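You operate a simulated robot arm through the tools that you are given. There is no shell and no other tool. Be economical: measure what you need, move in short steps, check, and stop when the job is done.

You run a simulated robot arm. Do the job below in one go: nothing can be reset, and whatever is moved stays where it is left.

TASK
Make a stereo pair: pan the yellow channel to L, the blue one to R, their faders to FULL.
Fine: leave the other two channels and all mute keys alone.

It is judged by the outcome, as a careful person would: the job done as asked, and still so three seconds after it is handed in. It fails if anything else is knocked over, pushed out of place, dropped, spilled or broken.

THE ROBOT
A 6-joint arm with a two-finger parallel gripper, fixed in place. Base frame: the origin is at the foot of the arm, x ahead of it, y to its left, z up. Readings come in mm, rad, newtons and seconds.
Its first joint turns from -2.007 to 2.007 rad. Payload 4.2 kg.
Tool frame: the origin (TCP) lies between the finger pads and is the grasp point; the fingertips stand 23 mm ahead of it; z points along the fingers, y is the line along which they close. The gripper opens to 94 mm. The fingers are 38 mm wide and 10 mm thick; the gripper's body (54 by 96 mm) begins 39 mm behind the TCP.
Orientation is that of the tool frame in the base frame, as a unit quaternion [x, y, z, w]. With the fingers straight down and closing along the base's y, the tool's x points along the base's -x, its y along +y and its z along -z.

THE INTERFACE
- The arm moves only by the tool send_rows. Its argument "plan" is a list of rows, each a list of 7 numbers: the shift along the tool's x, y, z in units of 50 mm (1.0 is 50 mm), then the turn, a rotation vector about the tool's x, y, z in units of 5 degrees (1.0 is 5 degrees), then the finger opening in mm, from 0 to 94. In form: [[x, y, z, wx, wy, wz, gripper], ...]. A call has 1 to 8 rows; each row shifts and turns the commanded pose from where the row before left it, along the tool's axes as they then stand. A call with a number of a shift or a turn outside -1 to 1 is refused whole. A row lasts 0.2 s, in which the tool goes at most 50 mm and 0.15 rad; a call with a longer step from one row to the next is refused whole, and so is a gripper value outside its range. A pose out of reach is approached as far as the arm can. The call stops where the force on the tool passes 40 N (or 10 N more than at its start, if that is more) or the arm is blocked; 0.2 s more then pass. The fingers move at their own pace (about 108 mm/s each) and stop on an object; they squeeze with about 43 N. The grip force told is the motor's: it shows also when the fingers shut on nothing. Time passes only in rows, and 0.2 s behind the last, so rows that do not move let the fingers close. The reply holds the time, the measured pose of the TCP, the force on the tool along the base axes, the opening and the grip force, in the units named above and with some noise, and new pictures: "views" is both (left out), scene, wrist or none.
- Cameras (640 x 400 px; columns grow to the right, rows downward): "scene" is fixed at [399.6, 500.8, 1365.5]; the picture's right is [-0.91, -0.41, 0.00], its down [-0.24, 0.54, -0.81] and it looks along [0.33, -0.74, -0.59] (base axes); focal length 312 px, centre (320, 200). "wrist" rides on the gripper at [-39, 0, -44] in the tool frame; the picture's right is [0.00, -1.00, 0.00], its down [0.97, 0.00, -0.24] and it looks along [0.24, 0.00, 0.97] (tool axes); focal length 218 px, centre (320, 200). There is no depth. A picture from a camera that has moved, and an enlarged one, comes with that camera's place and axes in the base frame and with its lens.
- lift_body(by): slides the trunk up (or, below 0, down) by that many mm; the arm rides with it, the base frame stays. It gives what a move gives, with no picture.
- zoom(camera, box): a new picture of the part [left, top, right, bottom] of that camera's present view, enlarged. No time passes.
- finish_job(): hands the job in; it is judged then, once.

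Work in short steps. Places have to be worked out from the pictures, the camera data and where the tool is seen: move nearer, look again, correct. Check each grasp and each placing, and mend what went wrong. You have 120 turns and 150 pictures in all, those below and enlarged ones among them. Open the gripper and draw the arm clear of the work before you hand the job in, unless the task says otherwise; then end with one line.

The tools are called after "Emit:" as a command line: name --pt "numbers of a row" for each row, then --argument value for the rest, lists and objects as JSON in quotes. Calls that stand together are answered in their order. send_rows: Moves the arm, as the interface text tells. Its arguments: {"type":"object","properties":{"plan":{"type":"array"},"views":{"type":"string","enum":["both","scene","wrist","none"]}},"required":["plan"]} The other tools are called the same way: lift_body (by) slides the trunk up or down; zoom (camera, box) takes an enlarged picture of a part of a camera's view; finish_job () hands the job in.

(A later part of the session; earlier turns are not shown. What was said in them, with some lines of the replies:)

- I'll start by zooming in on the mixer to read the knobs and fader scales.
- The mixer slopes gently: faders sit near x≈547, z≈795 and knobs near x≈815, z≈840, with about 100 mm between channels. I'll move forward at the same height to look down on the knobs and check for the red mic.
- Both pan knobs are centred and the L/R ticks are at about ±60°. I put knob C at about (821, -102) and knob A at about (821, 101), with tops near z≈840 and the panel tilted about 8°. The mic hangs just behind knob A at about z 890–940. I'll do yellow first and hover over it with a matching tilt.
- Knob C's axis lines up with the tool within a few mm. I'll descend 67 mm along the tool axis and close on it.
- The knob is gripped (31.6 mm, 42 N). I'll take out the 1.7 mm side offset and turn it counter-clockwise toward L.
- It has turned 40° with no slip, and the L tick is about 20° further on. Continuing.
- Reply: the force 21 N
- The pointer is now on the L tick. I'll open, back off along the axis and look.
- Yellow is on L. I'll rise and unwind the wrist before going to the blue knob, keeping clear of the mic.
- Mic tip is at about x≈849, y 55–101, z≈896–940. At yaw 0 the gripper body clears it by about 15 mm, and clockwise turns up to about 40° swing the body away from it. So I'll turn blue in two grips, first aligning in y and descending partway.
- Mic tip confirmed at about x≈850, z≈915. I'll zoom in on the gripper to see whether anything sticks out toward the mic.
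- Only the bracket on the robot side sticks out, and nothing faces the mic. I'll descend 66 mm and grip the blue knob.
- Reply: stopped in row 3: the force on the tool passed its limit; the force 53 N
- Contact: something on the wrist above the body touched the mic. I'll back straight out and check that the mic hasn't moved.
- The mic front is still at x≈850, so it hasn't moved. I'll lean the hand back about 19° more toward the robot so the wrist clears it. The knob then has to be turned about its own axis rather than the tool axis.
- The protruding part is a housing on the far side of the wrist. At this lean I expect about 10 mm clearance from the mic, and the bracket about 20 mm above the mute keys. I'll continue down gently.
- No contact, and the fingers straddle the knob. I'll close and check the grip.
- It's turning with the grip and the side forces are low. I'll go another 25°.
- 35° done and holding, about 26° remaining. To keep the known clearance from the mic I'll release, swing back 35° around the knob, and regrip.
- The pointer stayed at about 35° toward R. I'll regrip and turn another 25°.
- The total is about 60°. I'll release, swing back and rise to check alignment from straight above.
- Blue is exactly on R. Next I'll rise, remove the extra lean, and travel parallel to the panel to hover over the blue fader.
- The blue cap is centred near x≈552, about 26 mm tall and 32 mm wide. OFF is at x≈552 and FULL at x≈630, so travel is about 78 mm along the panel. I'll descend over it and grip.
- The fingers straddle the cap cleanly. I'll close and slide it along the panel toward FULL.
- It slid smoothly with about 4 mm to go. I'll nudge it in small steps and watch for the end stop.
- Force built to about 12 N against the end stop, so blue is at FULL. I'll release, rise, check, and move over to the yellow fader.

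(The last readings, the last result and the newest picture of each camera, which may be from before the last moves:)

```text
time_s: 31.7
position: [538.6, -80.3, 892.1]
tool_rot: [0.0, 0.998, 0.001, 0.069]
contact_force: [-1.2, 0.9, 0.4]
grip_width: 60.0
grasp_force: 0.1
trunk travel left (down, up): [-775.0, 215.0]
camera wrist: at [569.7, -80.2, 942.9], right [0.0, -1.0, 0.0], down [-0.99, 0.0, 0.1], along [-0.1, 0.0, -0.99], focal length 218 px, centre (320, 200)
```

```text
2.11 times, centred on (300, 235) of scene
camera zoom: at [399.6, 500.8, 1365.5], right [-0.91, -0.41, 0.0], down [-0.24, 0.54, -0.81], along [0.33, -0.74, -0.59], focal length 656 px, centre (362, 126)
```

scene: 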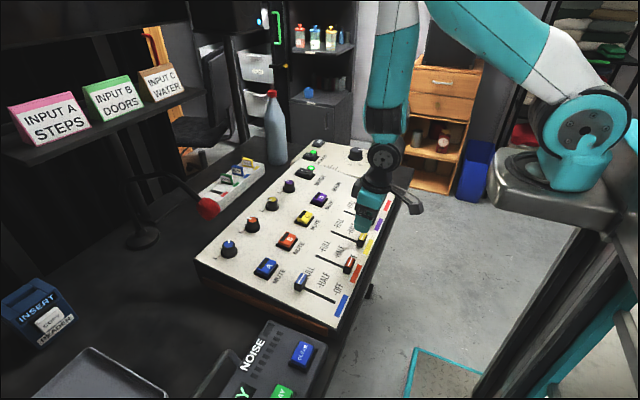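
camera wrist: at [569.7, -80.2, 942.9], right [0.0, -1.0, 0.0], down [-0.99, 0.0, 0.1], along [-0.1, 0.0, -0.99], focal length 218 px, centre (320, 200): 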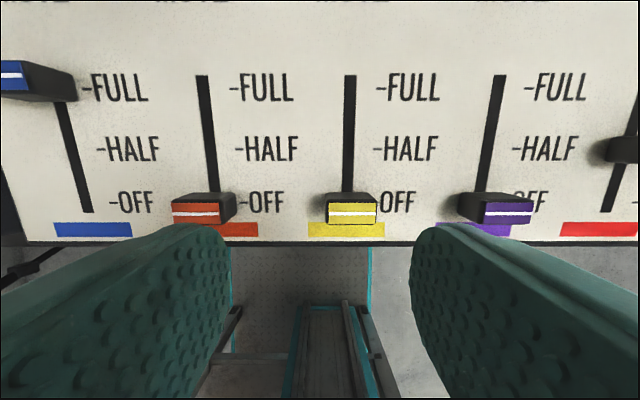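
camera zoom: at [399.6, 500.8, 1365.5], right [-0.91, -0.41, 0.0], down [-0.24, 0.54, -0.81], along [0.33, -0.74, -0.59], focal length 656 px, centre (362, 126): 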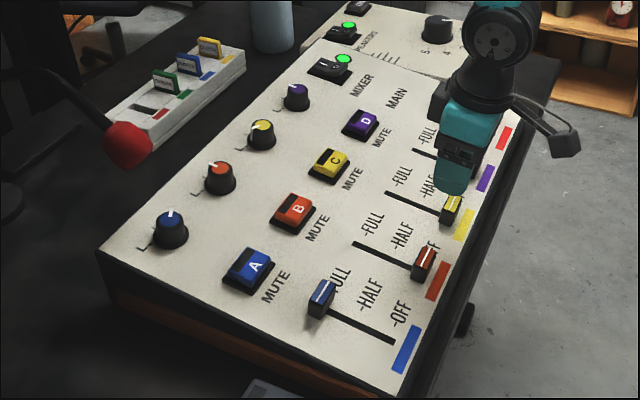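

Blue is clearly at FULL and the others haven't moved. The yellow cap is at y≈-101.3, so I'll align and descend 81 mm.

Emit:
send_rows --pt "0.03 -0.42 0 0 0 0 60" --pt "0 0 0.6 0 0 0 60" --pt "0 0 0.6 0 0 0 60" --pt "0 0 0.4 0 0 0 60" --views "wrist"

```text
time_s: 32.7
position: [550.2, -101.1, 811.6]
tool_rot: [0.002, 0.998, 0.0, 0.07]
contact_force: [0.1, -0.5, -0.3]
grip_width: 60.1
grasp_force: 0.1
trunk travel left (down, up): [-775.0, 215.0]
camera wrist: at [580.9, -101.1, 862.3], right [0.0, -1.0, 0.0], down [-0.99, 0.0, 0.1], along [-0.1, 0.0, -0.99], focal length 218 px, centre (320, 200)
```

wrist: 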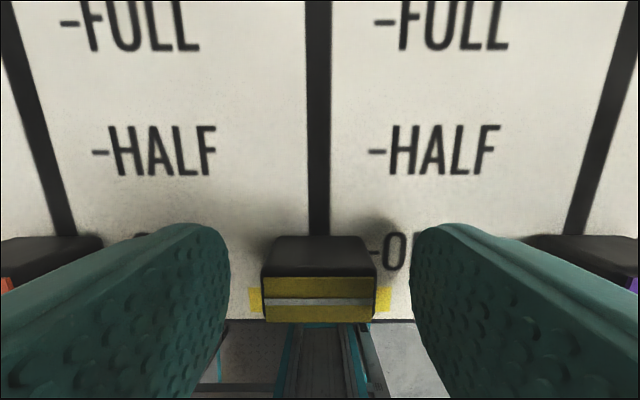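

The fingers straddle the yellow cap. I'll grip it and slide toward FULL.

Emit:
send_rows --pt "0 0.02 0 0 0 0 20" --pt "0 0 0 0 0 0 20" --pt "-0.35 0 0 0 0 0 20" --pt "-0.4 0 0 0 0 0 20" --pt "-0.4 0 0 0 0 0 20" --pt "-0.35 0 0 0 0 0 20" --pt "0 0 0 0 0 0 20" --views "none"

Emit:
send_rows --pt "-0.06 0 0 0 0 0 20" --pt "0 0 0 0 0 0 20" --views "none"

Emit:
send_rows --pt "-0.04 0 0 0 0 0 20" --pt "0 0 0 0 0 0 20" --views "wrist"

```text
time_s: 34.3
position: [623.8, -99.8, 822.3]
tool_rot: [0.002, 0.998, 0.001, 0.069]
contact_force: [0.4, -9.7, 0.0]
grip_width: 33.0
grasp_force: 43.3
trunk travel left (down, up): [-775.0, 215.0]
```

```text
time_s: 34.9
position: [626.5, -100.0, 822.4]
tool_rot: [0.001, 0.998, 0.0, 0.071]
contact_force: [-0.1, -8.7, 0.2]
grip_width: 33.1
grasp_force: 43.0
trunk travel left (down, up): [-775.0, 215.0]
```

```text
time_s: 35.5
position: [627.3, -99.7, 824.3]
tool_rot: [0.001, 0.998, 0.0, 0.07]
contact_force: [0.0, -8.0, 0.2]
grip_width: 32.8
grasp_force: 43.0
trunk travel left (down, up): [-775.0, 215.0]
camera wrist: at [659.9, -100.8, 873.3], right [0.0, -1.0, 0.0], down [-0.99, 0.0, 0.1], along [-0.1, 0.0, -0.99], focal length 218 px, centre (320, 200)
```

wrist: 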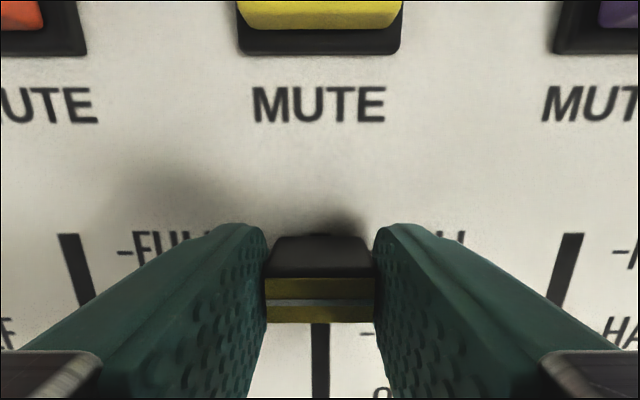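

Not yet against the stop, so I'll nudge a little more.

Emit:
send_rows --pt "-0.04 0 0 0 0 0 20" --pt "0 0 0 0 0 0 20" --views "none"

Emit:
send_rows --pt "-0.02 0 0 0 0 0 20" --pt "0 0 0 0 0 0 20" --views "none"

```text
time_s: 36.1
position: [629.1, -99.6, 823.6]
tool_rot: [0.002, 0.998, 0.001, 0.069]
contact_force: [-7.7, -9.2, 1.1]
grip_width: 33.2
grasp_force: 42.7
trunk travel left (down, up): [-775.0, 215.0]
```

```text
time_s: 36.7
position: [630.2, -100.0, 823.5]
tool_rot: [0.001, 0.998, 0.0, 0.068]
contact_force: [-14.7, -8.3, 0.0]
grip_width: 33.1
grasp_force: 43.1
trunk travel left (down, up): [-775.0, 215.0]
```

The end stop is reached at about 15 N. I'll release and rise well clear, then inspect everything.

Emit:
send_rows --pt "0 0 0 0 0 0 60" --pt "0 0 0 0 0 0 60" --pt "0 0 -0.8 0 0 0 60" --pt "0 0 -0.9 0 0 0 60" --pt "0 0.3 -0.9 0 0 0 60" --pt "0 0.3 -0.9 0 0 0 60" --pt "0 0.6 -0.7 0 0 0 60" --pt "0 0.6 -0.7 0 0 0 60" --views "none"

Emit:
send_rows --pt "-0.8 0 -0.5 0 0 0 60" --pt "-0.8 0 -0.5 0 0 0 60" --pt "0 0 0 0 0 0 60"

Emit:
zoom --camera "wrist" --box '[180, 40, 500, 240]'

Emit:
zoom --camera "scene" --box '[190, 140, 410, 330]'

```text
time_s: 38.5
position: [597.0, -10.3, 1066.7]
tool_rot: [0.002, 0.998, 0.001, 0.07]
contact_force: [0.9, 0.6, -0.5]
grip_width: 60.0
grasp_force: 0.1
trunk travel left (down, up): [-775.0, 215.0]
```

```text
time_s: 39.3
position: [668.4, -10.7, 1128.3]
tool_rot: [0.002, 0.998, 0.001, 0.07]
contact_force: [0.2, 0.1, -0.5]
grip_width: 59.6
grasp_force: 0.0
trunk travel left (down, up): [-775.0, 215.0]
camera wrist: at [701.1, -11.7, 1178.0], right [0.0, -1.0, 0.0], down [-0.99, 0.0, 0.1], along [-0.1, 0.0, -0.99], focal length 218 px, centre (320, 200)
```

scene: 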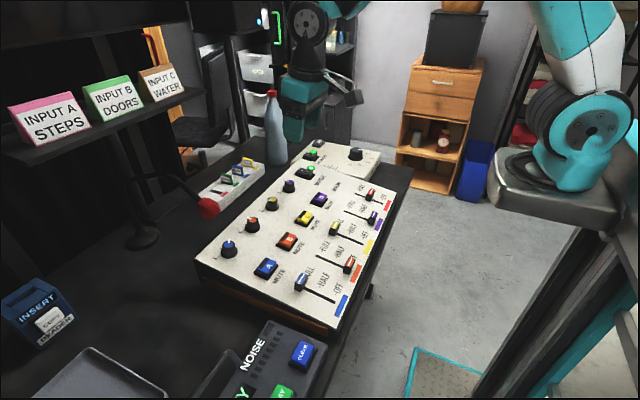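
wrist: 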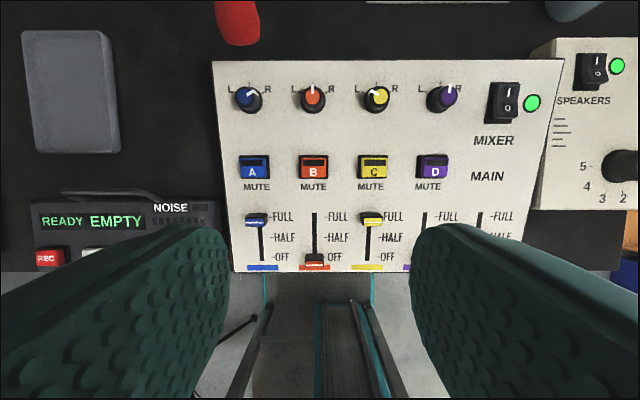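

```text
2.00 times, centred on (340, 140) of wrist
camera zoom: at [701.1, -11.7, 1178.0], right [0.0, -1.0, 0.0], down [-0.99, 0.0, 0.1], along [-0.1, 0.0, -0.99], focal length 436 px, centre (280, 320)
```

zoom: 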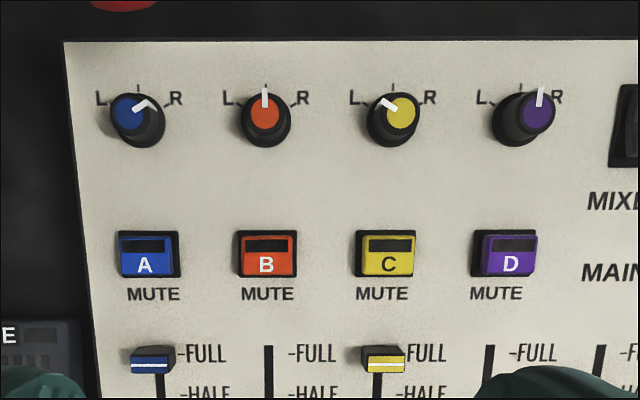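

```text
2.11 times, centred on (300, 235) of scene
camera zoom: at [399.6, 500.8, 1365.5], right [-0.91, -0.41, 0.0], down [-0.24, 0.54, -0.81], along [0.33, -0.74, -0.59], focal length 656 px, centre (362, 126)
```

zoom: 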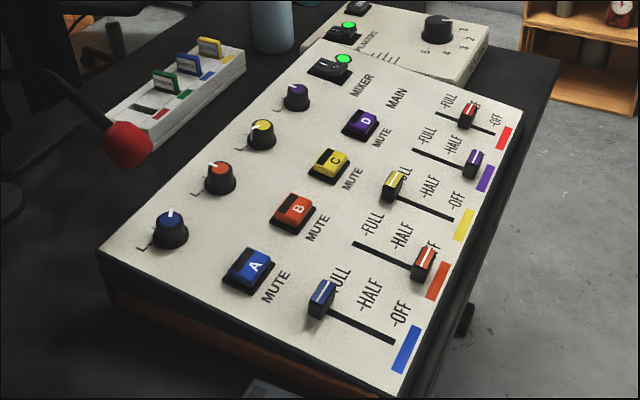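

Yellow is on L and blue on R, with both faders at FULL. The other channels, main fader, mute keys and mic look unchanged, the gripper is open and the arm is clear, so I'm handing in.

Emit:
finish_job

```text
The job is handed in.
```

The stereo pair is set: yellow is panned to L, blue to R, and both faders are at FULL. The other two channels and all mute keys were left alone. The arm briefly bumped the mic while I was setting the blue pan, but the later pictures show it where it was.
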